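You operate a simulated robot arm through the tools that you are given. There is no shell and no other tool. Be economical: measure what you need, move in short steps, check, and stop when the job is done.

You run a simulated robot arm. Do the job below in one go: nothing can be reset, and whatever is moved stays where it is left.

Task
Teach the orange sensor the 30 mm range on the tester.
Fine: seat it with the tester off; it stays in the socket, target slider at the mark, tester off again.

Only the result counts: the job must be done as asked and must still hold three seconds after the hand-in. Knocking over, shifting, dropping, spilling or breaking anything else fails it.

Robot
A 7-joint arm with a two-finger parallel gripper, fixed in place. Base frame: the origin is at the foot of the arm, x ahead of it, y to its left, z up; the work surface is at about z = 780. Lengths are in mm, angles in rad, forces in N, time in s.
With the tool pointing down near the work surface it reaches from about 220 to 680 mm from the base axis. Its first joint turns from -1.152 to 1.152 rad. Payload 2.4 kg.
Tool frame: the origin (TCP) lies between the finger pads and is the grasp point; the fingertips stand 30 mm ahead of it; z points along the fingers, y is the line along which they close. The gripper opens to 94 mm. The fingers are 28 mm wide and 10 mm thick; the gripper's body (50 by 96 mm) begins 55 mm behind the TCP.
Orientation is that of the tool frame in the base frame, as [roll, pitch, yaw] about the fixed x, y, z axes, in that order (R = Rz(yaw) Ry(pitch) Rx(roll)). With the fingers straight down and closing along the base's y, the tool's x points along the base's -x, its y along +y and its z along -z.

Tools
- The arm moves only by the tool play_rows. Its argument "steps" is a list of rows, each a list of 7 numbers: the shift along the tool's x, y, z in mm, then the turn, a rotation vector about the tool's x, y, z in rad, then the finger opening in mm, from 0 to 94. In form: [[dx, dy, dz, wx, wy, wz, hand], ...]. A call has 1 to 12 rows; each row shifts and turns the commanded pose from where the row before left it, along the tool's axes as they then stand. A row lasts 0.2 s, in which the tool goes at most 50 mm and 0.15 rad; a call with a longer step from one row to the next is refused whole, and so is a gripper value outside its range. Where a pose cannot be reached the arm comes as near as it can. A force on the tool above 40 N (or 10 N above the force at the start of the call, whichever is more), or a blocked arm, ends the call early, and 0.2 s more pass. The fingers move at their own pace (about 153 mm/s each) and stop on an object; they squeeze with about 25 N. The grip force told is the motor's: it shows also when the fingers shut on nothing. Time passes only in rows, and 0.2 s behind the last, so rows that do not move let the fingers close. It gives the time, the measured TCP pose, the force on the tool (base axes), the opening and the grip force at its end, in the units of the frame above (readings bear some noise), with the torque about the TCP (base axes, N m) and any sound that the robot's microphone picked up.
- Cameras (640 x 400 px; columns grow to the right, rows downward): "scene" is fixed at [45.1, 482.4, 1443.1]; the picture's right is [-0.66, -0.75, 0.00], its down [-0.44, 0.38, -0.81] and it looks along [0.61, -0.53, -0.58] (base axes); focal length 322 px, centre (320, 200). "wrist" rides on the gripper at [76, 14, -103] in the tool frame; the picture's right is [-0.18, 0.98, 0.00], its down [-0.75, -0.14, -0.64] and it looks along [-0.63, -0.12, 0.77] (tool axes); focal length 243 px, centre (320, 200). There is no depth. A picture from a camera that has moved, and an enlarged one, comes with that camera's place and axes in the base frame and with its lens.
- grab_frame(camera): a new picture of that camera. No time passes.
- inspect(camera, box): a new picture of the part [left, top, right, bottom] of that camera's present view, enlarged. No time passes.
- sign_off(): hands the job in; it is judged then, once.

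Go step by step. Nothing tells you positions but the pictures and the camera data: compare them with the known pose of the tool, close in by small moves and look again before you grip or let go. The budget is 120 turns and 76 pictures, counting those below and the enlarged ones. Unless the task says otherwise, let go and move clear before handing in, and close with one line.

The tools are called after "Emit:" as name(argument=value, ...) on one line, values as JSON. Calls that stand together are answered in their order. play_rows: Moves the arm, as the interface text tells. Its arguments: {"type":"object","properties":{"steps":{"type":"array"}},"required":["steps"]} The other tools are called the same way: grab_frame (camera) takes a picture; inspect (camera, box) takes an enlarged picture of a part of a camera's view; sign_off () hands the job in.

At the start:

```text
time_s: 0.0
position: [346.5, -68.8, 1069.2]
tool_rot: [3.141, 0.0, -3.141]
force: [0.7, 0.1, 0.0]
ft_torque: [0.03, -0.01, 0.0]
grip_width: 94.2
gripper_force: 0.1
```

scene: 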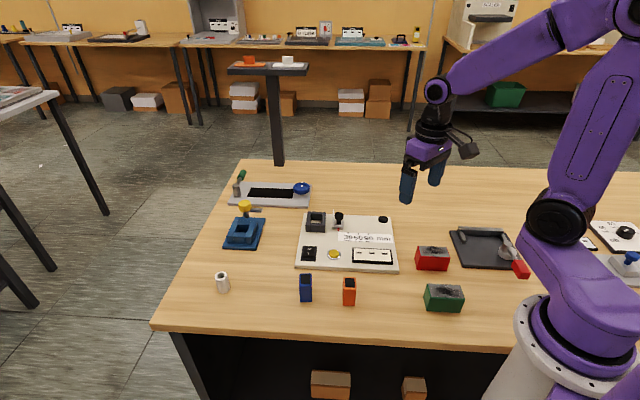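
wrist: 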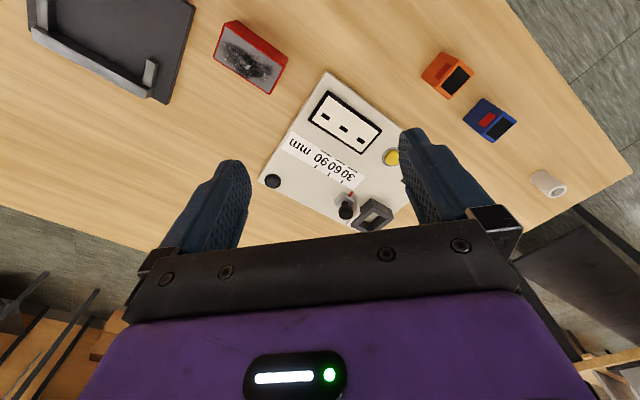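

The tester is the cream plate in the middle of the table, with the orange and blue sensors in front of it. I'll zoom in to read its parts.

Emit:
inspect(camera="scene", box=[280, 195, 420, 315])

Emit:
inspect(camera="wrist", box=[250, 40, 560, 240])

```text
3.33 times, centred on (350, 255) of scene
camera zoom: at [45.1, 482.4, 1443.1], right [-0.66, -0.75, 0.0], down [-0.44, 0.38, -0.81], along [0.61, -0.53, -0.58], focal length 1075 px, centre (220, 17)
```

zoom: 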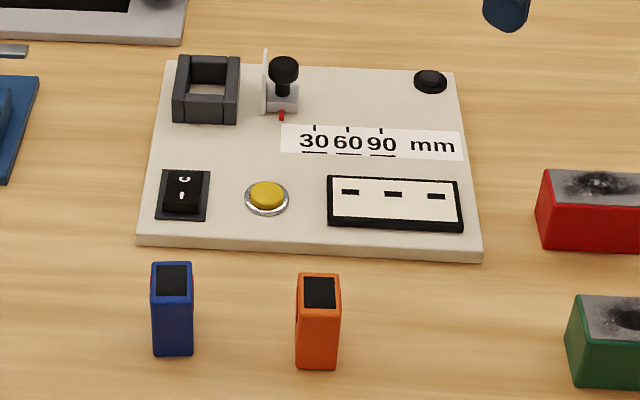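

```text
2.00 times, centred on (405, 140) of wrist
camera zoom: at [269.9, -53.7, 1173.2], right [0.18, 0.98, 0.0], down [0.75, -0.14, 0.64], along [0.63, -0.12, -0.77], focal length 485 px, centre (150, 320)
```

zoom: 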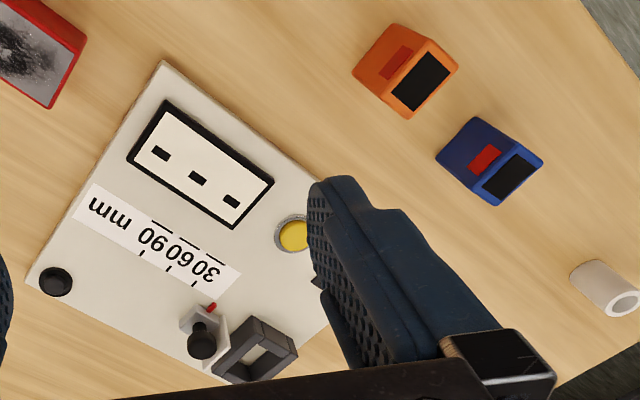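

The plate seems turned about 45° to the base, and the socket is at its far-left corner. I'll yaw the tool to line up with it and look from closer.

Emit:
play_rows(steps=[[0, 20, 20, 0, 0, -0.15, 94], [0, 20, 20, 0, 0, -0.15, 94], [0, 20, 20, 0, 0, -0.15, 94], [0, 20, 20, 0, 0, -0.15, 94], [0, 10, 10, 0, 0, -0.15, 94], [0, 0, 0, 0, 0, -0.047, 94], [0, 0, 0, 0, 0, 0, 94]])

Emit:
grab_frame(camera="wrist")

```text
time_s: 1.6
position: [322.1, 17.3, 980.3]
tool_rot: [-3.141, 0.001, -2.343]
force: [-1.0, -0.4, -0.2]
ft_torque: [-0.03, 0.0, -0.02]
grip_width: 94.1
gripper_force: 0.0
```

```text
71 pictures are left
camera wrist: at [258.6, -26.6, 1083.7], right [-0.57, 0.82, 0.0], down [0.63, 0.44, 0.64], along [0.53, 0.37, -0.77], focal length 243 px, centre (320, 200)
```

wrist: 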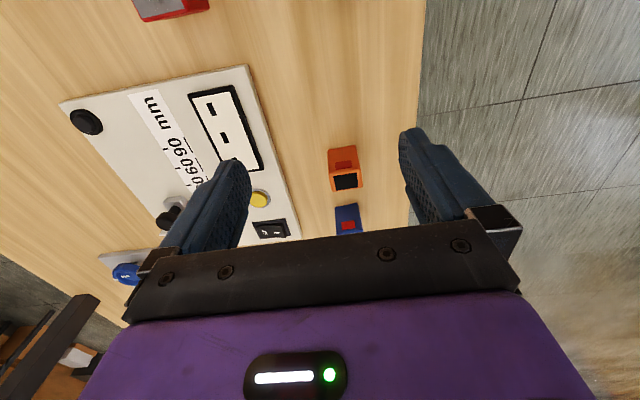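

I'll shift along the plate so the camera looks at the socket, slider and switch unobstructed.

Emit:
play_rows(steps=[[10, -40, 15, 0, 0, 0, 94], [10, -40, 15, 0, 0, 0, 94], [0, -40, 15, 0, 0, 0, 94], [0, 0, 0, 0, 0, 0, 94]])

Emit:
grab_frame(camera="wrist")

Emit:
inspect(camera="scene", box=[295, 205, 365, 270])

Emit:
inspect(camera="scene", box=[290, 255, 370, 315])

```text
time_s: 2.6
position: [394.8, -83.0, 935.5]
tool_rot: [3.141, -0.001, -2.345]
force: [0.5, -1.1, 0.0]
ft_torque: [0.01, 0.0, -0.02]
grip_width: 94.1
gripper_force: 0.1
```

```text
70 pictures are left
camera wrist: at [332.3, -127.1, 1038.4], right [-0.57, 0.82, 0.0], down [0.63, 0.44, 0.64], along [0.53, 0.37, -0.77], focal length 243 px, centre (320, 200)
```

wrist: 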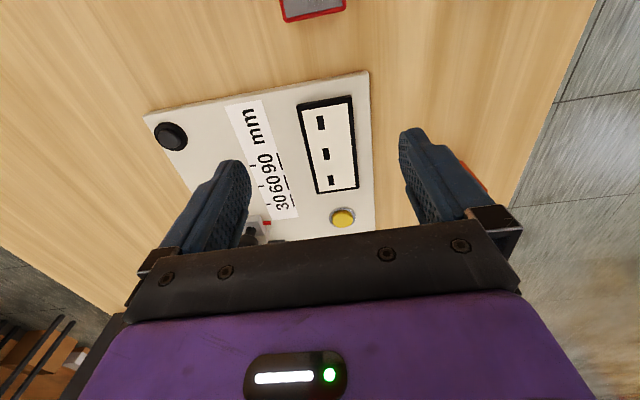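

```text
6.15 times, centred on (330, 238) of scene
camera zoom: at [45.2, 482.4, 1443.1], right [-0.66, -0.75, 0.0], down [-0.44, 0.38, -0.81], along [0.61, -0.53, -0.58], focal length 1984 px, centre (258, -31)
```

zoom: 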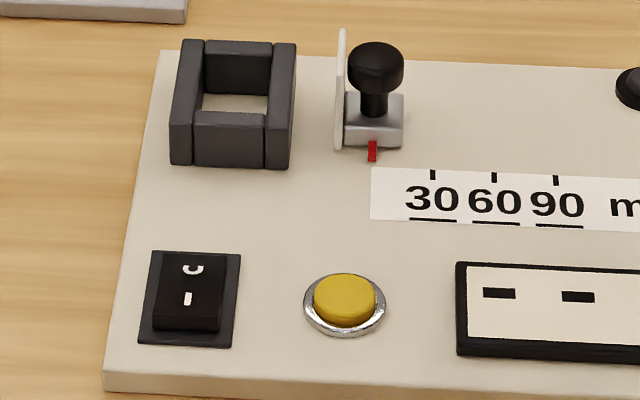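

```text
6.67 times, centred on (330, 285) of scene
camera zoom: at [45.2, 482.4, 1443.1], right [-0.66, -0.75, 0.0], down [-0.44, 0.38, -0.81], along [0.61, -0.53, -0.58], focal length 2150 px, centre (253, -367)
```

zoom: 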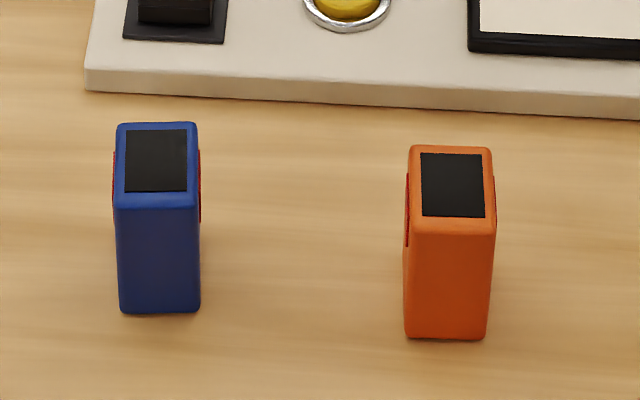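

The rocker looks like it is in the O (off) position and the slider is short of 30. Next I'll go over the orange sensor for a closer measurement.

Emit:
play_rows(steps=[[-30, 32, 0, 0, 0, 0, 94], [-30, 32, 0, 0, 0, 0, 94], [-30, 32, 0, 0, 0, 0, 94], [-28, 32, 0, 0, 0, 0, 94], [0, 0, 0, 0, 0, 0, 94]])

Emit:
grab_frame(camera="wrist")

Emit:
inspect(camera="scene", box=[290, 195, 400, 315])

```text
time_s: 3.8
position: [386.4, 94.1, 933.6]
tool_rot: [-3.141, -0.001, -2.346]
force: [0.0, 0.3, 0.5]
ft_torque: [0.01, -0.02, 0.0]
grip_width: 94.0
gripper_force: 0.0
```

```text
67 pictures are left
camera wrist: at [322.6, 50.2, 1037.2], right [-0.57, 0.82, 0.0], down [0.63, 0.44, 0.64], along [0.53, 0.37, -0.77], focal length 243 px, centre (320, 200)
```

wrist: 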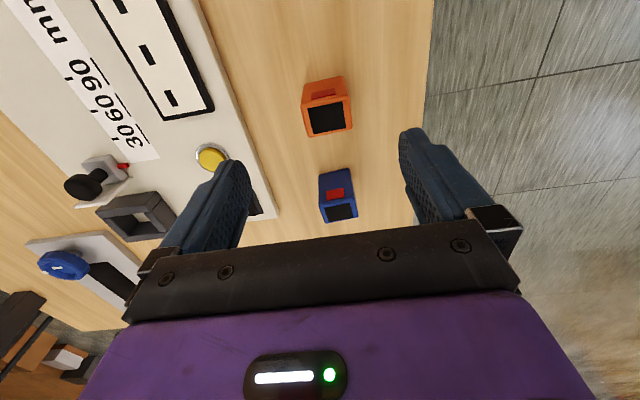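

```text
3.33 times, centred on (345, 255) of scene
camera zoom: at [45.1, 482.5, 1443.1], right [-0.66, -0.75, 0.0], down [-0.44, 0.38, -0.81], along [0.61, -0.53, -0.58], focal length 1075 px, centre (237, 17)
```

zoom: 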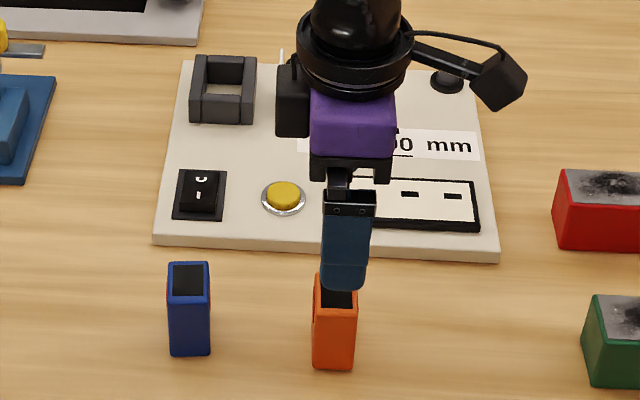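

I need the sensor's exact size and place, so I'll enlarge it in both views.

Emit:
inspect(camera="wrist", box=[280, 60, 380, 150])

Emit:
inspect(camera="wrist", box=[60, 120, 260, 250])

```text
4.44 times, centred on (330, 105) of wrist
camera zoom: at [322.6, 50.2, 1037.2], right [-0.57, 0.82, 0.0], down [0.63, 0.44, 0.64], along [0.53, 0.37, -0.77], focal length 1078 px, centre (276, 622)
```

zoom: 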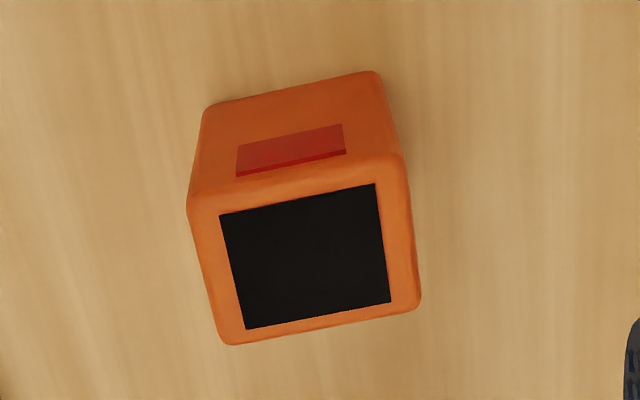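

```text
3.08 times, centred on (160, 185) of wrist
camera zoom: at [322.6, 50.2, 1037.2], right [-0.57, 0.82, 0.0], down [0.63, 0.44, 0.64], along [0.53, 0.37, -0.77], focal length 746 px, centre (812, 246)
```

zoom: 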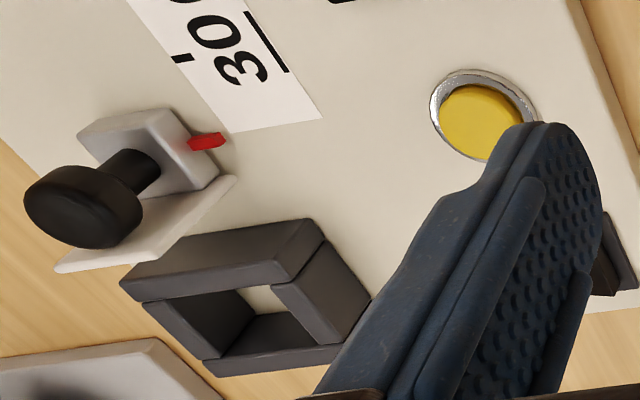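

The orange sensor is about 30×40×60 mm and stands aligned at roughly (381.6, 98.7). I'll centre on it, descend partway and check.

Emit:
play_rows(steps=[[0, 6.6, 0, 0, 0, 0, 94], [0, 0, 15, 0, 0, 0, 94], [0, 0, 20, 0, 0, 0, 94], [0, 0, 0, 0, 0, 0, 94]])

Emit:
grab_frame(camera="wrist")

```text
time_s: 4.8
position: [380.2, 95.6, 898.1]
tool_rot: [-3.141, 0.001, -2.346]
force: [-0.6, 0.5, -0.3]
ft_torque: [0.0, 0.01, 0.0]
grip_width: 93.7
gripper_force: 0.0
```

```text
63 pictures are left
camera wrist: at [317.7, 52.0, 1002.1], right [-0.57, 0.82, 0.0], down [0.63, 0.44, 0.64], along [0.53, 0.37, -0.77], focal length 243 px, centre (320, 200)
```

wrist: 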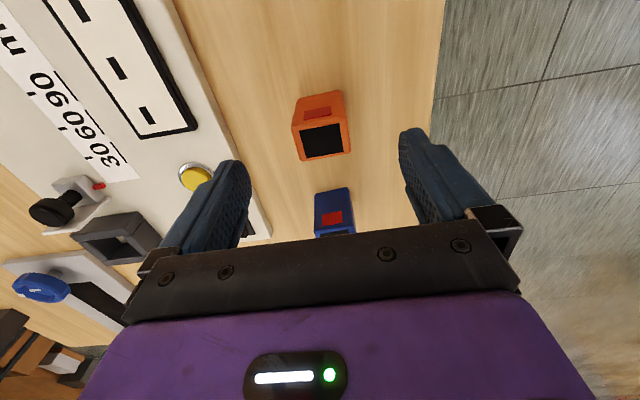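

The sensor is centred between the fingers to within about 3 mm. I'll descend to grip the upper half and close.

Emit:
play_rows(steps=[[-2, 0, 18, 0, 0, 0, 94], [0, 0, 18, 0, 0, 0, 94], [0, 0, 16, 0, 0, 0, 94], [0, 0, 0, 0, 0, 0, 94]])

Emit:
grab_frame(camera="wrist")

Emit:
inspect(camera="scene", box=[290, 235, 400, 315])

```text
time_s: 5.8
position: [382.7, 98.9, 847.3]
tool_rot: [3.141, 0.0, -2.347]
force: [-1.1, 0.2, -0.5]
ft_torque: [0.01, -0.02, 0.04]
grip_width: 94.0
gripper_force: 0.1
```

```text
62 pictures are left
camera wrist: at [319.2, 54.4, 950.9], right [-0.57, 0.82, 0.0], down [0.63, 0.44, 0.64], along [0.53, 0.37, -0.77], focal length 243 px, centre (320, 200)
```

wrist: 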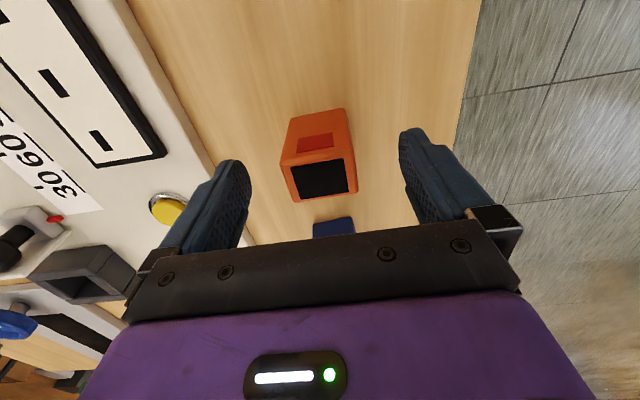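

```text
5.00 times, centred on (345, 275) of scene
camera zoom: at [45.1, 482.4, 1443.1], right [-0.66, -0.75, 0.0], down [-0.44, 0.38, -0.81], along [0.61, -0.53, -0.58], focal length 1612 px, centre (195, -175)
```

zoom: 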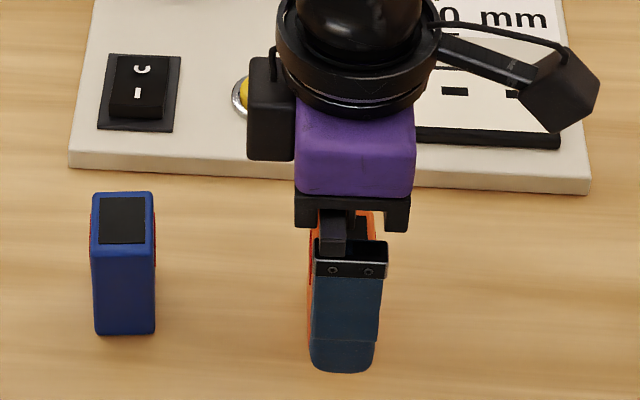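

It is well centred, so I'll close on it and lift a little.

Emit:
play_rows(steps=[[0, 0, 0, 0, 0, 0, 45], [0, 0, 0, 0, 0, 0, 25], [0, 0, 0, 0, 0, 0, 25], [0, 0, -15, 0, 0, 0, 25], [0, 0, -30, 0, 0, 0, 25], [0, 0, -30, 0, 0, 0, 25], [0, 0, 0, 0, 0, 0, 25]])

Emit:
grab_frame(camera="wrist")

```text
time_s: 7.4
position: [382.5, 96.8, 922.4]
tool_rot: [3.141, -0.001, -2.347]
force: [0.2, -0.4, -0.8]
ft_torque: [0.01, 0.0, -0.01]
grip_width: 39.2
gripper_force: 25.0
```

```text
60 pictures are left
camera wrist: at [318.9, 53.2, 1026.0], right [-0.57, 0.82, 0.0], down [0.63, 0.44, 0.64], along [0.53, 0.37, -0.77], focal length 243 px, centre (320, 200)
```

wrist: 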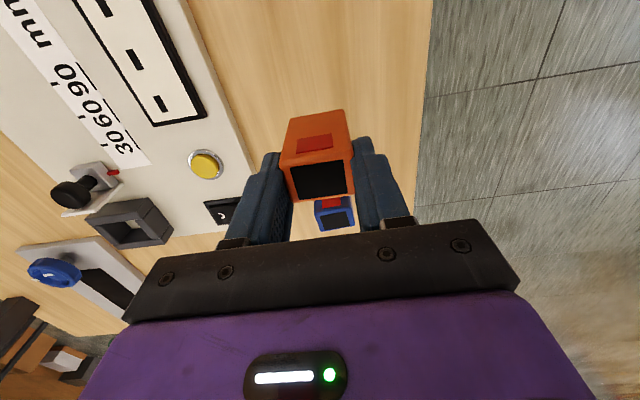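

The sensor is held. Now I'll enlarge the socket and the switch to place them precisely.

Emit:
inspect(camera="scene", box=[300, 206, 348, 236])

Emit:
inspect(camera="wrist", box=[40, 140, 248, 270])

Emit:
inspect(camera="scene", box=[294, 235, 346, 270])

```text
13.33 times, centred on (324, 221) of scene
camera zoom: at [45.1, 482.4, 1443.1], right [-0.66, -0.75, 0.0], down [-0.44, 0.38, -0.81], along [0.61, -0.53, -0.58], focal length 4300 px, centre (267, -80)
```

zoom: 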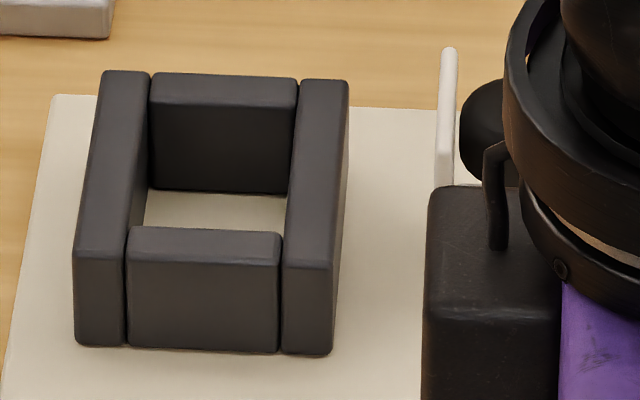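

```text
3.08 times, centred on (144, 205) of wrist
camera zoom: at [318.9, 53.2, 1026.0], right [-0.57, 0.82, 0.0], down [0.63, 0.44, 0.64], along [0.53, 0.37, -0.77], focal length 746 px, centre (862, 185)
```

zoom: 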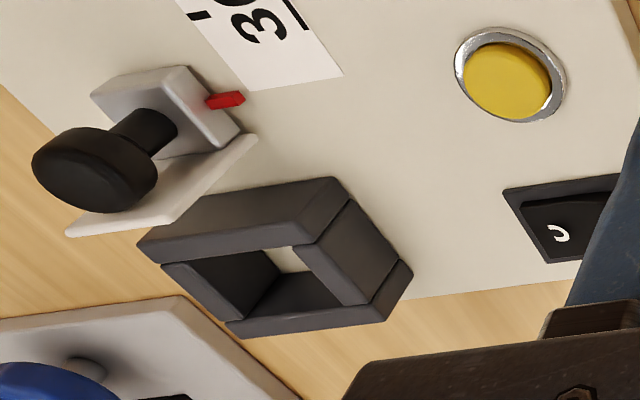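

```text
11.43 times, centred on (320, 252) of scene
camera zoom: at [45.1, 482.4, 1443.1], right [-0.66, -0.75, 0.0], down [-0.44, 0.38, -0.81], along [0.61, -0.53, -0.58], focal length 3685 px, centre (320, -400)
```

zoom: 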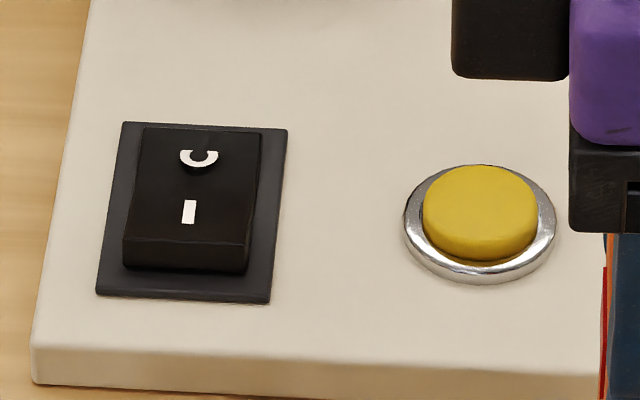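

The rocker has O down and I raised, so the tester is off. The socket centre is near (634, -13) and lies the same way as the sensor, so I'll carry it there high up.

Emit:
play_rows(steps=[[0, 0, -20, 0, 0, 0, 25], [-10, -30, -20, 0, 0, 0, 25], [-15, -40, 0, 0, 0, 0, 25], [-15, -40, 0, 0, 0, 0, 25], [-15, -40, 0, 0, 0, 0, 25], [-15, -40, 0, 0, 0, 0, 25], [-15, -40, 0, 0, 0, 0, 25], [-12, -26, 0, 0, 0, 0, 25], [0, 0, 0, 0, 0, 0, 25]])

Emit:
grab_frame(camera="wrist")

Emit:
inspect(camera="scene", box=[284, 181, 364, 231])

```text
time_s: 9.4
position: [632.4, -13.1, 960.4]
tool_rot: [-3.141, 0.0, -2.345]
force: [0.0, -0.5, -0.4]
ft_torque: [0.06, -0.03, -0.02]
grip_width: 39.0
gripper_force: 25.0
```

```text
56 pictures are left
camera wrist: at [568.5, -56.1, 1065.1], right [-0.57, 0.82, 0.0], down [0.63, 0.44, 0.64], along [0.53, 0.37, -0.77], focal length 243 px, centre (320, 200)
```

wrist: 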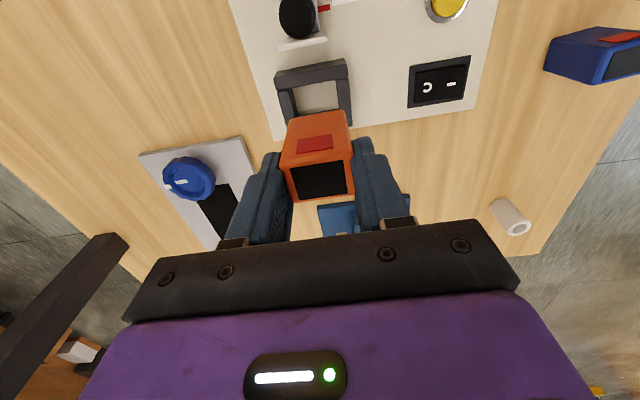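

```text
8.00 times, centred on (324, 206) of scene
camera zoom: at [45.2, 482.4, 1443.1], right [-0.66, -0.75, 0.0], down [-0.44, 0.38, -0.81], along [0.61, -0.53, -0.58], focal length 2580 px, centre (288, 152)
```

zoom: 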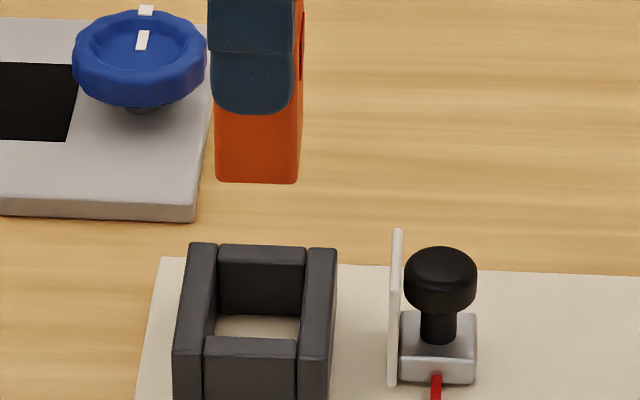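

I'll enlarge the wrist view of the socket to compute its offset in the tool frame.

Emit:
inspect(camera="wrist", box=[260, 50, 372, 120])

Emit:
inspect(camera="wrist", box=[264, 100, 376, 210])

```text
5.71 times, centred on (316, 85) of wrist
camera zoom: at [568.5, -56.1, 1065.1], right [-0.57, 0.82, 0.0], down [0.63, 0.44, 0.64], along [0.53, 0.37, -0.77], focal length 1386 px, centre (343, 857)
```

zoom: 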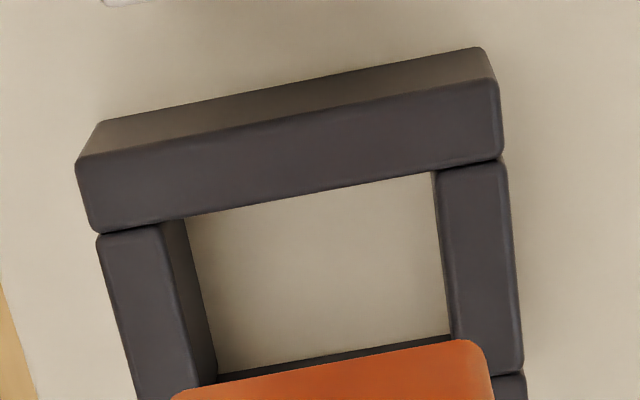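

```text
3.64 times, centred on (320, 155) of wrist
camera zoom: at [568.5, -56.1, 1065.1], right [-0.57, 0.82, 0.0], down [0.63, 0.44, 0.64], along [0.53, 0.37, -0.77], focal length 882 px, centre (320, 364)
```

zoom: 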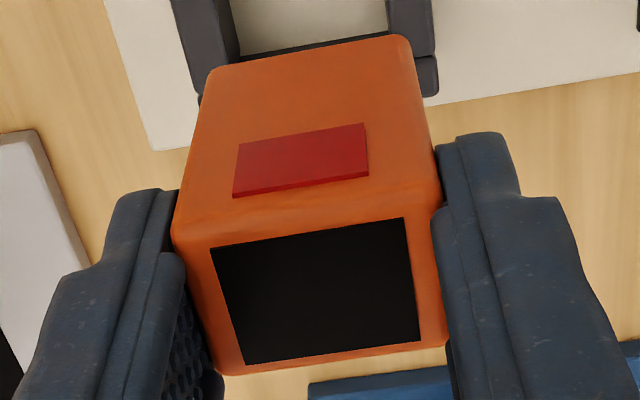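

Relative to the held sensor, the socket is about 4.5 mm further along tool -y. I'll correct that, descend to just above the walls and recheck.

Emit:
play_rows(steps=[[-0.8, -4.6, 0, 0, 0, 0, 25], [0, 0, 25, 0, 0, 0, 25], [0, 0, 25, 0, 0, 0, 25], [0, 0, 12, 0, 0, 0, 25], [0, 0, 0, 0, 0, 0, 25]])

Emit:
inspect(camera="wrist", box=[250, 80, 390, 170])

Emit:
inspect(camera="scene", box=[292, 196, 356, 236])

```text
time_s: 10.6
position: [637.0, -13.8, 899.0]
tool_rot: [3.14, 0.001, -2.346]
force: [0.0, -0.2, -0.4]
ft_torque: [0.0, -0.01, 0.02]
grip_width: 39.2
gripper_force: 24.7
```

```text
4.44 times, centred on (320, 125) of wrist
camera zoom: at [574.0, -58.4, 1003.1], right [-0.57, 0.82, 0.0], down [0.63, 0.44, 0.64], along [0.53, 0.37, -0.77], focal length 1078 px, centre (320, 533)
```

zoom: 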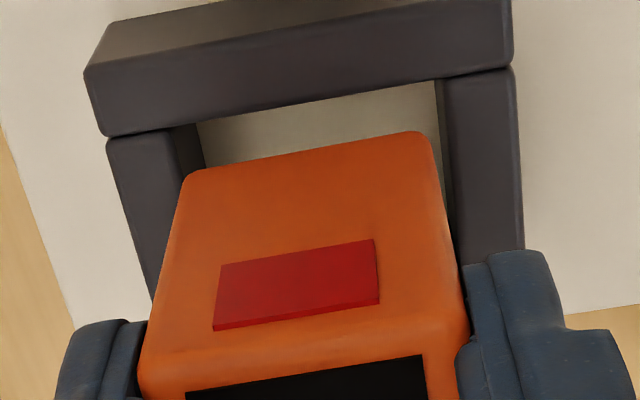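

```text
10.00 times, centred on (324, 216) of scene
camera zoom: at [45.2, 482.4, 1443.1], right [-0.66, -0.75, 0.0], down [-0.44, 0.38, -0.81], along [0.61, -0.53, -0.58], focal length 3225 px, centre (280, 40)
```

zoom: 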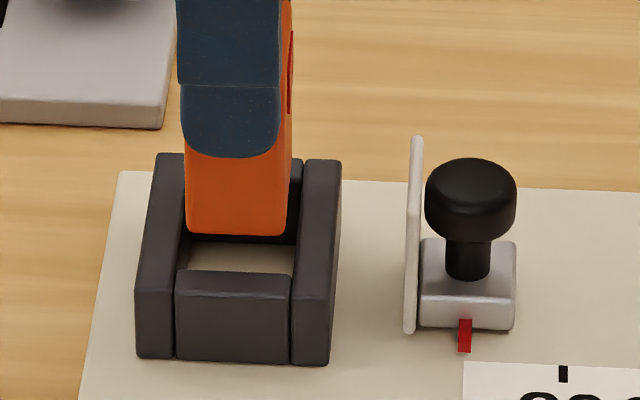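

The sensor sits centred over the socket to within about 1 mm, with around 2 mm clearance on each side. I'll lower it in gently.

Emit:
play_rows(steps=[[0, 0.7, 4, 0, 0, 0, 25], [0, 0, 6, 0, 0, 0, 25], [0, 0, 6, 0, 0, 0, 25], [0, 0, 6, 0, 0, 0, 25], [0, 0, 6, 0, 0, 0, 25], [0, 0, 3, 0, 0, 0, 25], [0, 0, 0, 0, 0, 0, 25]])

Emit:
inspect(camera="scene", box=[292, 196, 356, 236])

Emit:
inspect(camera="wrist", box=[250, 80, 390, 170])

```text
time_s: 12.2
position: [636.1, -13.9, 869.3]
tool_rot: [-3.14, 0.0, -2.345]
force: [-0.6, 0.0, -0.5]
ft_torque: [0.0, 0.0, 0.01]
grip_width: 39.4
gripper_force: 25.3
```

```text
10.00 times, centred on (324, 216) of scene
camera zoom: at [45.2, 482.4, 1443.1], right [-0.66, -0.75, 0.0], down [-0.44, 0.38, -0.81], along [0.61, -0.53, -0.58], focal length 3225 px, centre (280, 40)
```

zoom: 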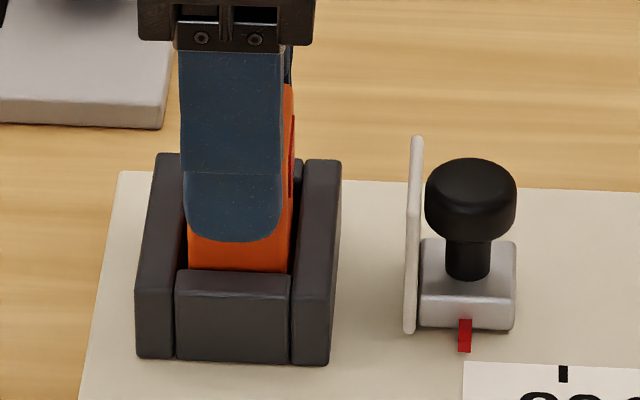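

```text
4.44 times, centred on (320, 125) of wrist
camera zoom: at [572.8, -57.9, 972.7], right [-0.57, 0.82, 0.0], down [0.63, 0.44, 0.64], along [0.53, 0.37, -0.77], focal length 1078 px, centre (320, 533)
```

zoom: 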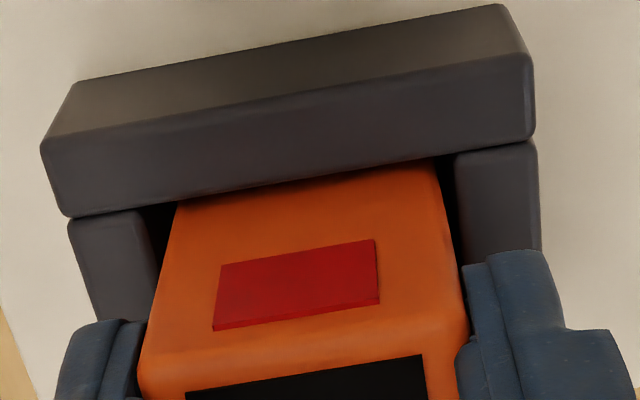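

The sensor is inside the walls with no contact. I'll creep down to the floor.

Emit:
play_rows(steps=[[0, 0, 2, 0, 0, 0, 25], [0, 0, 1.5, 0, 0, 0, 25], [0, 0, 1.5, 0, 0, 0, 25], [0, 0, 1, 0, 0, 0, 25], [0, 0, 0, 0, 0, 0, 25]])

```text
time_s: 13.4
position: [637.0, -13.1, 863.7]
tool_rot: [3.141, 0.0, -2.344]
force: [-0.4, 0.4, -1.3]
ft_torque: [0.02, 0.0, 0.0]
grip_width: 39.3
gripper_force: 24.8
```

Emit:
play_rows(steps=[[0, 0, 1, 0, 0, 0, 25], [0, 0, 0.7, 0, 0, 0, 25], [0, 0, 0, 0, 0, 0, 25]])

```text
time_s: 14.2
position: [637.2, -14.7, 862.5]
tool_rot: [3.141, 0.0, -2.345]
force: [-2.6, -0.3, 6.4]
ft_torque: [-0.03, 0.17, 0.01]
grip_width: 39.7
gripper_force: 25.2
```

The sensor has touched the floor at about 6 N. I'll press a little more in case it needs to click.

Emit:
play_rows(steps=[[0, 0, 0.8, 0, 0, 0, 25], [0, 0, 0, 0, 0, 0, 25]])

```text
time_s: 14.8
position: [637.9, -14.5, 860.8]
tool_rot: [-3.14, 0.002, -2.344]
force: [-6.2, -0.2, 19.9]
ft_torque: [-0.03, 0.4, 0.04]
grip_width: 39.0
gripper_force: 25.1
```

It is firmly on the floor. I'll release and back up.

Emit:
play_rows(steps=[[0, 0, -1.3, 0, 0, 0, 25], [0, 0, 0, 0, 0, 0, 60], [0, 0, 0, 0, 0, 0, 60], [0, 0, -20, 0, 0, 0, 60], [0, 0, -30, 0, 0, 0, 60], [0, 0, -40, 0, 0, 0, 60], [0, 0, 0, 0, 0, 0, 60]])

Emit:
grab_frame(camera="wrist")

Emit:
inspect(camera="scene", box=[284, 196, 412, 276])

```text
time_s: 16.4
position: [638.5, -12.5, 953.6]
tool_rot: [3.141, -0.001, -2.346]
force: [-0.4, -1.1, 0.0]
ft_torque: [-0.02, 0.07, -0.01]
grip_width: 60.1
gripper_force: 0.1
```

```text
48 pictures are left
camera wrist: at [574.1, -57.0, 1057.1], right [-0.57, 0.82, 0.0], down [0.63, 0.44, 0.64], along [0.53, 0.37, -0.77], focal length 243 px, centre (320, 200)
```

wrist: 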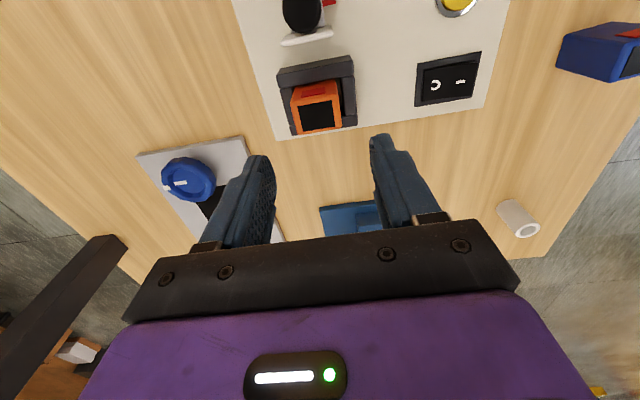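

```text
5.00 times, centred on (348, 236) of scene
camera zoom: at [45.1, 482.4, 1443.1], right [-0.66, -0.75, 0.0], down [-0.44, 0.38, -0.81], along [0.61, -0.53, -0.58], focal length 1612 px, centre (180, 20)
```

zoom: 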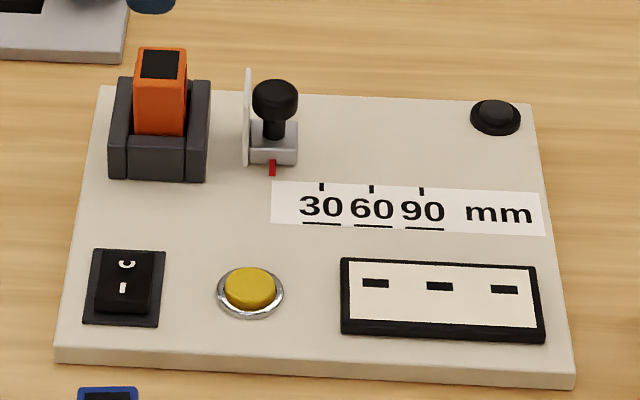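

The sensor is seated and upright. Next is the slider knob; I'll hover near it to locate it in the wrist view.

Emit:
play_rows(steps=[[35, 1, 0, 0, 0, 0, 60], [34, 1, 0, 0, 0, 0, 60], [0, 0, 0, 0, 0, 0, 60]])

Emit:
grab_frame(camera="wrist")

```text
time_s: 17.2
position: [586.2, -60.6, 950.7]
tool_rot: [-3.141, 0.0, -2.347]
force: [-0.2, -0.2, -0.1]
ft_torque: [0.03, -0.03, 0.0]
grip_width: 60.0
gripper_force: 0.1
```

```text
46 pictures are left
camera wrist: at [523.4, -104.5, 1054.3], right [-0.57, 0.82, 0.0], down [0.63, 0.44, 0.64], along [0.53, 0.37, -0.77], focal length 243 px, centre (320, 200)
```

wrist: 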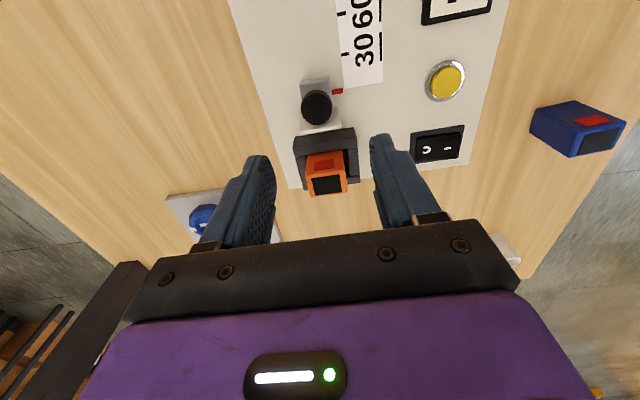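

Emit:
inspect(camera="wrist", box=[280, 20, 400, 140])

Emit:
inspect(camera="scene", box=[324, 206, 372, 236])

```text
3.33 times, centred on (340, 80) of wrist
camera zoom: at [523.4, -104.5, 1054.3], right [-0.57, 0.82, 0.0], down [0.63, 0.44, 0.64], along [0.53, 0.37, -0.77], focal length 809 px, centre (253, 600)
```

zoom: 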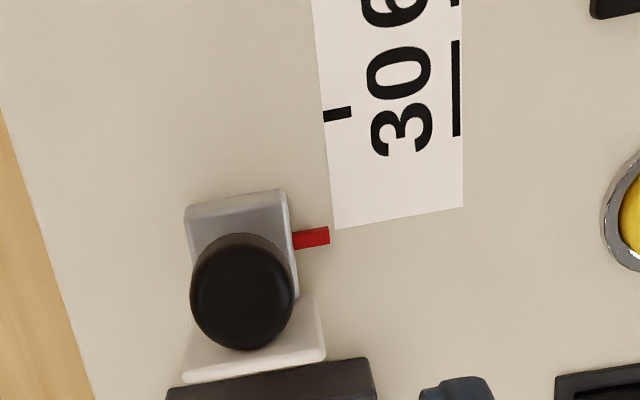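

```text
13.33 times, centred on (348, 221) of scene
camera zoom: at [45.1, 482.4, 1443.1], right [-0.66, -0.75, 0.0], down [-0.44, 0.38, -0.81], along [0.61, -0.53, -0.58], focal length 4300 px, centre (-53, -80)
```

zoom: 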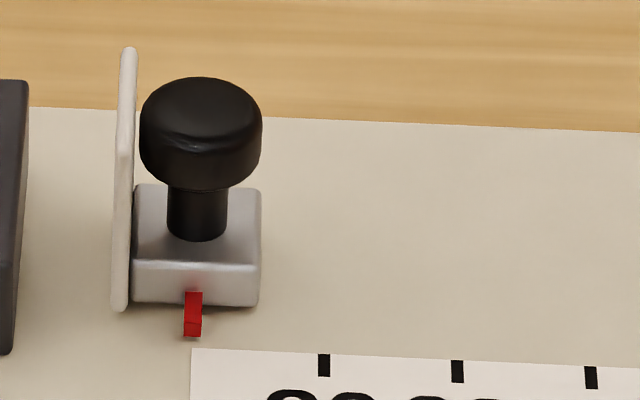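

The knob top is near (586.6, -64), z about 840, with a head about 28 mm wide. I'll descend over it, offset 4 mm away from the white target plate, and check before closing.

Emit:
play_rows(steps=[[6.6, -2.7, 0, 0, 0, 0, 60], [0, 0, 25, 0, 0, 0, 60], [0, 0, 30, 0, 0, 0, 60], [0, 0, 16, 0, 0, 0, 60], [0, 0, 0, 0, 0, 0, 60]])

Emit:
grab_frame(camera="wrist")

Emit:
inspect(camera="scene", box=[300, 196, 372, 241])

```text
time_s: 18.4
position: [584.0, -66.6, 880.6]
tool_rot: [-3.141, -0.001, -2.346]
force: [-0.5, -0.6, 0.7]
ft_torque: [-0.03, 0.03, 0.02]
grip_width: 59.9
gripper_force: 0.1
```

```text
43 pictures are left
camera wrist: at [520.4, -111.2, 984.4], right [-0.57, 0.82, 0.0], down [0.63, 0.44, 0.64], along [0.53, 0.37, -0.77], focal length 243 px, centre (320, 200)
```

wrist: 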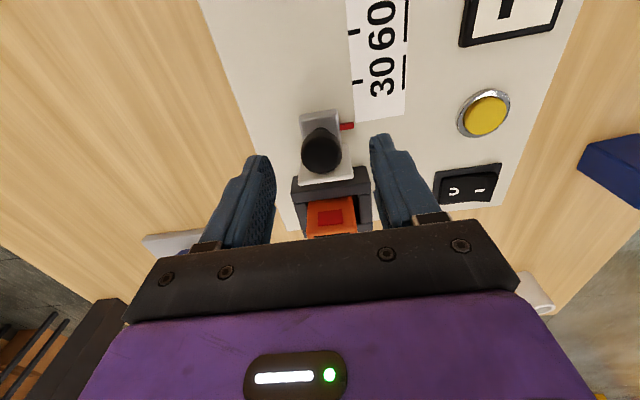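

```text
8.89 times, centred on (336, 218) of scene
camera zoom: at [45.1, 482.4, 1443.1], right [-0.66, -0.75, 0.0], down [-0.44, 0.38, -0.81], along [0.61, -0.53, -0.58], focal length 2866 px, centre (178, 36)
```

zoom: 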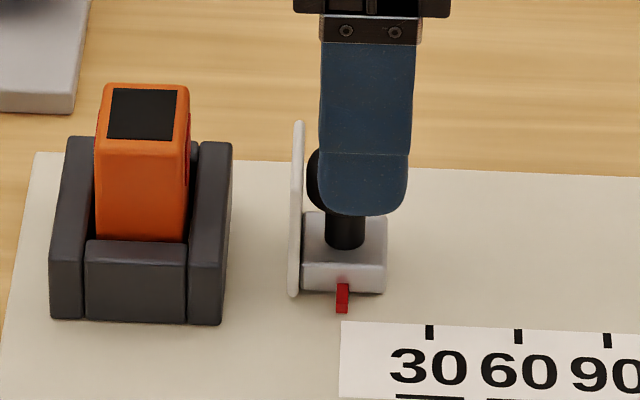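

The alignment is good. I'll descend and close gently on the knob.

Emit:
play_rows(steps=[[0, 0, 10, 0, 0, 0, 60], [0, 0, 10, 0, 0, 0, 60], [0, 0, 7, 0, 0, 0, 60], [0, 0, 0, 0, 0, 0, 40], [0, 0, 0, 0, 0, 0, 20], [0, 0, 0, 0, 0, 0, 20], [0, 0, 0, 0, 0, 0, 20]])

Emit:
inspect(camera="scene", box=[300, 196, 372, 241])

```text
time_s: 20.0
position: [583.8, -65.5, 854.6]
tool_rot: [-3.141, 0.001, -2.347]
force: [2.7, -0.7, -1.6]
ft_torque: [0.03, -0.15, 0.04]
grip_width: 27.6
gripper_force: 45.1
```

```text
8.89 times, centred on (336, 218) of scene
camera zoom: at [45.2, 482.4, 1443.1], right [-0.66, -0.75, 0.0], down [-0.44, 0.38, -0.81], along [0.61, -0.53, -0.58], focal length 2866 px, centre (178, 36)
```

zoom: 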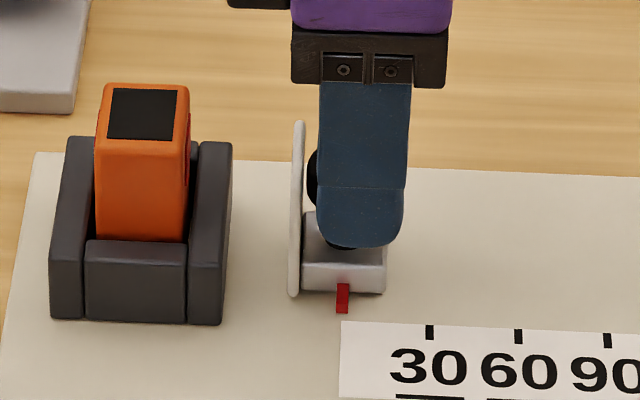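

The knob is held. I'll slide it about 26 mm along the scale, then look.

Emit:
play_rows(steps=[[4, 0, 0, 0, 0, 0, 20], [5, 0, 0, 0, 0, 0, 20], [5, 0, 0, 0, 0, 0, 20], [5, 0, 0, 0, 0, 0, 20], [5, 0, 0, 0, 0, 0, 20], [2, 0, 0, 0, 0, 0, 20], [0, 0, 0, 0, 0, 0, 20]])

Emit:
inspect(camera="scene", box=[324, 212, 372, 242])

Emit:
inspect(camera="wrist", box=[290, 60, 400, 160])

```text
time_s: 21.6
position: [565.3, -85.6, 854.0]
tool_rot: [3.14, -0.002, -2.343]
force: [-6.1, 9.2, -1.1]
ft_torque: [0.69, -0.48, 0.08]
grip_width: 27.5
gripper_force: 45.2
```

```text
13.33 times, centred on (348, 227) of scene
camera zoom: at [45.0, 482.6, 1443.0], right [-0.66, -0.75, 0.0], down [-0.44, 0.38, -0.81], along [0.61, -0.53, -0.58], focal length 4300 px, centre (-53, -160)
```

zoom: 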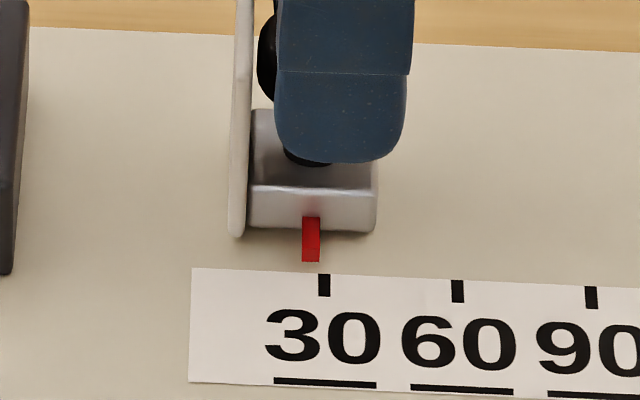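

```text
4.00 times, centred on (345, 110) of wrist
camera zoom: at [502.0, -130.2, 957.8], right [-0.57, 0.82, 0.0], down [0.63, 0.44, 0.64], along [0.52, 0.37, -0.77], focal length 970 px, centre (220, 560)
```

zoom: 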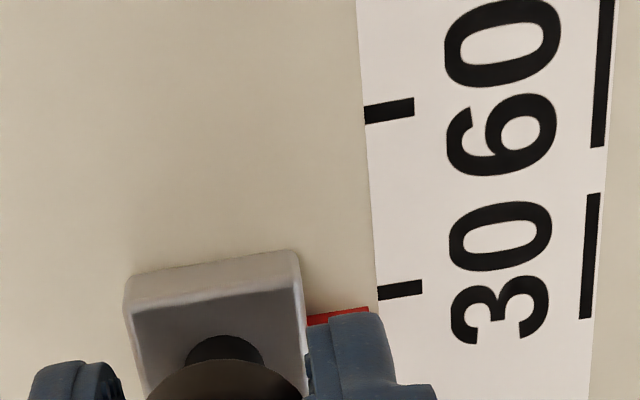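

The pointer is about 3 mm short of the 30 tick and there is some sideways strain. I'll relieve that and finish the slide.

Emit:
play_rows(steps=[[1.5, 0.4, 0, 0, 0, 0, 20], [1.5, 0.3, 0, 0, 0, 0, 20], [0, 0, 0, 0, 0, 0, 20]])

Emit:
inspect(camera="scene", box=[332, 216, 364, 236])

```text
time_s: 22.4
position: [561.6, -87.6, 854.3]
tool_rot: [3.139, -0.001, -2.344]
force: [-5.0, 7.5, -7.3]
ft_torque: [0.05, 0.02, 0.17]
grip_width: 27.3
gripper_force: 45.0
```

```text
16.00 times, centred on (348, 226) of scene
camera zoom: at [45.1, 482.6, 1443.0], right [-0.66, -0.75, 0.0], down [-0.44, 0.38, -0.81], along [0.61, -0.53, -0.58], focal length 5160 px, centre (-128, -216)
```

zoom: 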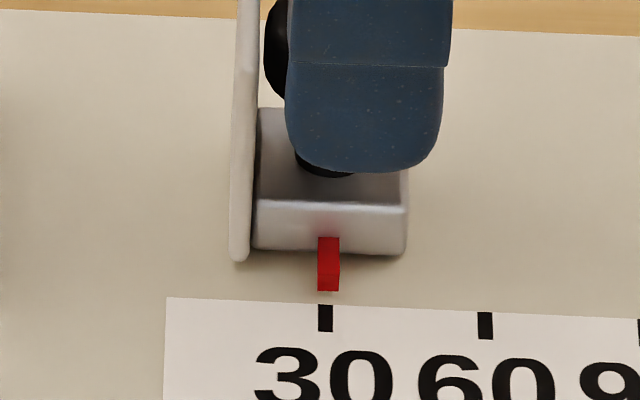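

The pointer is on the 30 tick to within a few tenths of a millimetre. I'll release, lift, and check from the wrist camera too.

Emit:
play_rows(steps=[[0, 0.5, 0, 0, 0, 0, 20], [0, 0, 0, 0, 0, 0, 50], [0, 0, 0, 0, 0, 0, 60], [0, 0, -20, 0, 0, 0, 60], [0, 0, -30, 0, 0, 0, 60], [0, 0, -40, 0, 0, 0, 60], [0, 0, 0, 0, 0, 0, 60]])

Emit:
inspect(camera="scene", box=[332, 216, 364, 236])

Emit:
inspect(camera="wrist", box=[280, 20, 400, 140])

```text
time_s: 24.0
position: [562.1, -88.8, 945.7]
tool_rot: [-3.141, 0.0, -2.345]
force: [-0.4, 0.3, 0.4]
ft_torque: [-0.02, 0.0, 0.05]
grip_width: 59.9
gripper_force: 0.0
```

```text
16.00 times, centred on (348, 226) of scene
camera zoom: at [45.1, 482.4, 1443.1], right [-0.66, -0.75, 0.0], down [-0.44, 0.38, -0.81], along [0.61, -0.53, -0.58], focal length 5160 px, centre (-128, -216)
```

zoom: 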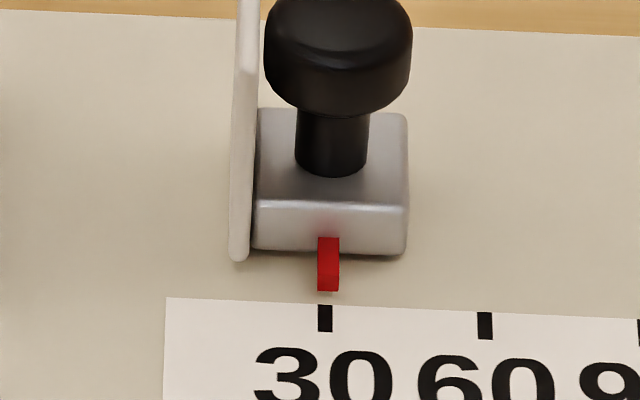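

```text
3.33 times, centred on (340, 80) of wrist
camera zoom: at [498.8, -133.1, 1049.3], right [-0.57, 0.82, 0.0], down [0.63, 0.44, 0.64], along [0.53, 0.37, -0.77], focal length 809 px, centre (253, 600)
```

zoom: 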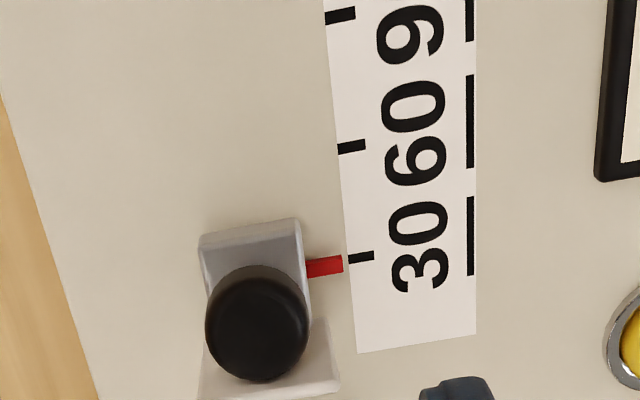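

The slider is at the 30 mark. Next I'll close the fingers and hover over the I end of the rocker switch.

Emit:
play_rows(steps=[[-29, 35, 0, 0, 0, 0, 30], [-29, 35, 0, 0, 0, 0, 0], [-29, 35, 0, 0, 0, 0, 0], [-29, 36, 0, 0, 0, 0, 0], [0, 0, 25, 0, 0, 0, 0], [0, 0, 25, 0, 0, 0, 0], [0, 0, 0, 0, 0, 0, 0]])

Emit:
grab_frame(camera="wrist")

Emit:
inspect(camera="scene", box=[286, 215, 366, 265])

```text
time_s: 25.6
position: [544.2, 92.5, 895.3]
tool_rot: [-3.141, 0.0, -2.345]
force: [-0.8, -0.3, 0.2]
ft_torque: [0.01, 0.05, -0.01]
grip_width: 0.0
gripper_force: 24.4
```

```text
35 pictures are left
camera wrist: at [480.3, 48.3, 998.8], right [-0.57, 0.82, 0.0], down [0.63, 0.44, 0.64], along [0.53, 0.37, -0.77], focal length 243 px, centre (320, 200)
```

wrist: 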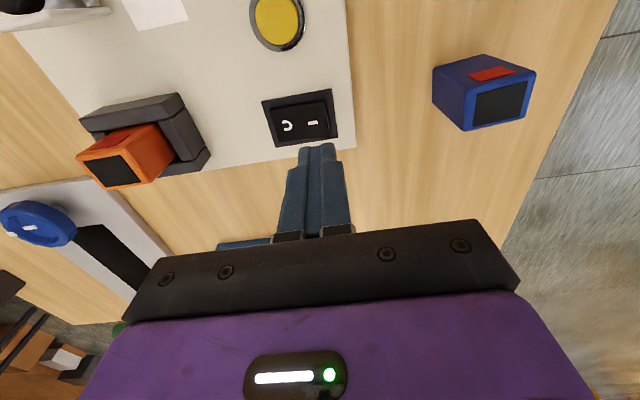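

```text
8.00 times, centred on (326, 240) of scene
camera zoom: at [45.1, 482.5, 1443.1], right [-0.66, -0.75, 0.0], down [-0.44, 0.38, -0.81], along [0.61, -0.53, -0.58], focal length 2580 px, centre (272, -120)
```

zoom: 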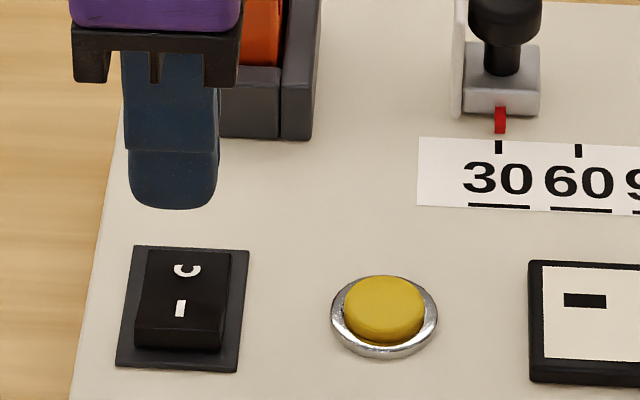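

The tip is about 5 mm inside the front (I) edge of the rocker, which is where I want it. I'll descend to just above, then press in small steps.

Emit:
play_rows(steps=[[-2, 0, 20, 0, 0, 0, 0], [0, 0, 20, 0, 0, 0, 0], [0, 0, 12, 0, 0, 0, 0], [0, 0, 0, 0, 0, 0, 0]])

Emit:
inspect(camera="scene", box=[286, 235, 350, 275])

```text
time_s: 26.6
position: [544.6, 94.0, 842.5]
tool_rot: [-3.141, -0.002, -2.345]
force: [0.6, 0.3, -0.2]
ft_torque: [0.02, 0.0, -0.01]
grip_width: 0.0
gripper_force: 24.8
```

```text
10.00 times, centred on (318, 255) of scene
camera zoom: at [45.1, 482.4, 1443.1], right [-0.66, -0.75, 0.0], down [-0.44, 0.38, -0.81], along [0.61, -0.53, -0.58], focal length 3225 px, centre (340, -350)
```

zoom: 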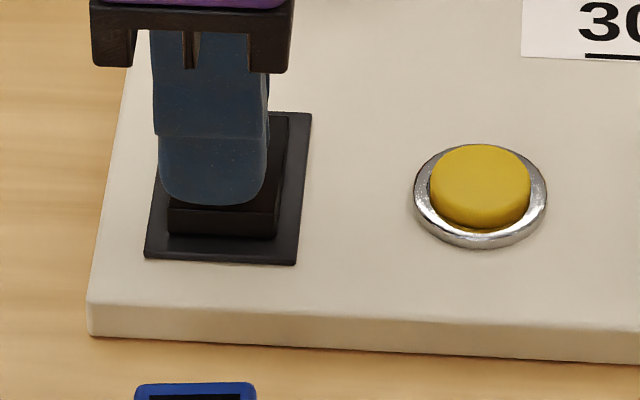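

Emit:
play_rows(steps=[[1.5, 0, 3, 0, 0, 0, 0], [0, 0, 1.5, 0, 0, 0, 0], [0, 0, 1.5, 0, 0, 0, 0], [0, 0, 1.5, 0, 0, 0, 0], [0, 0, 1.5, 0, 0, 0, 0], [0, 0, 0, 0, 0, 0, 0]])

```text
time_s: 28.0
position: [543.6, 94.1, 833.2]
tool_rot: [3.14, 0.0, -2.345]
force: [-2.7, -0.2, 6.4]
ft_torque: [-0.07, 0.06, -0.01]
grip_width: 0.0
gripper_force: 25.6
```

Contact is at about 6 N. I'll keep pressing in small steps.

Emit:
play_rows(steps=[[0, 0, 1.2, 0, 0, 0, 0], [0, 0, 1.2, 0, 0, 0, 0], [0, 0, 1.2, 0, 0, 0, 0], [0, 0, 0, 0, 0, 0, 0]])

Emit:
inspect(camera="scene", box=[286, 235, 414, 315])

```text
time_s: 28.7
position: [543.8, 94.7, 834.4]
tool_rot: [3.14, -0.002, -2.347]
force: [-6.6, -0.8, 11.5]
ft_torque: [-0.12, 0.11, -0.05]
grip_width: 0.0
gripper_force: 25.2
stopped in row 3: the force on the tool passed its limit at 44 N (the readings are from after the stop); the commanded pose is now the measured one
```

```text
5.00 times, centred on (350, 275) of scene
camera zoom: at [44.8, 482.4, 1443.1], right [-0.66, -0.75, 0.0], down [-0.44, 0.38, -0.81], along [0.61, -0.53, -0.58], focal length 1612 px, centre (170, -175)
```

zoom: 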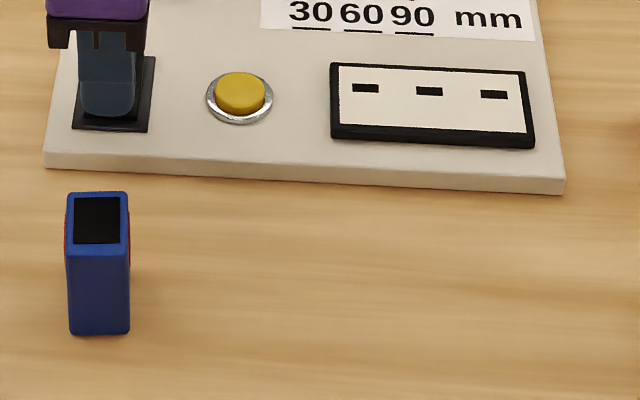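

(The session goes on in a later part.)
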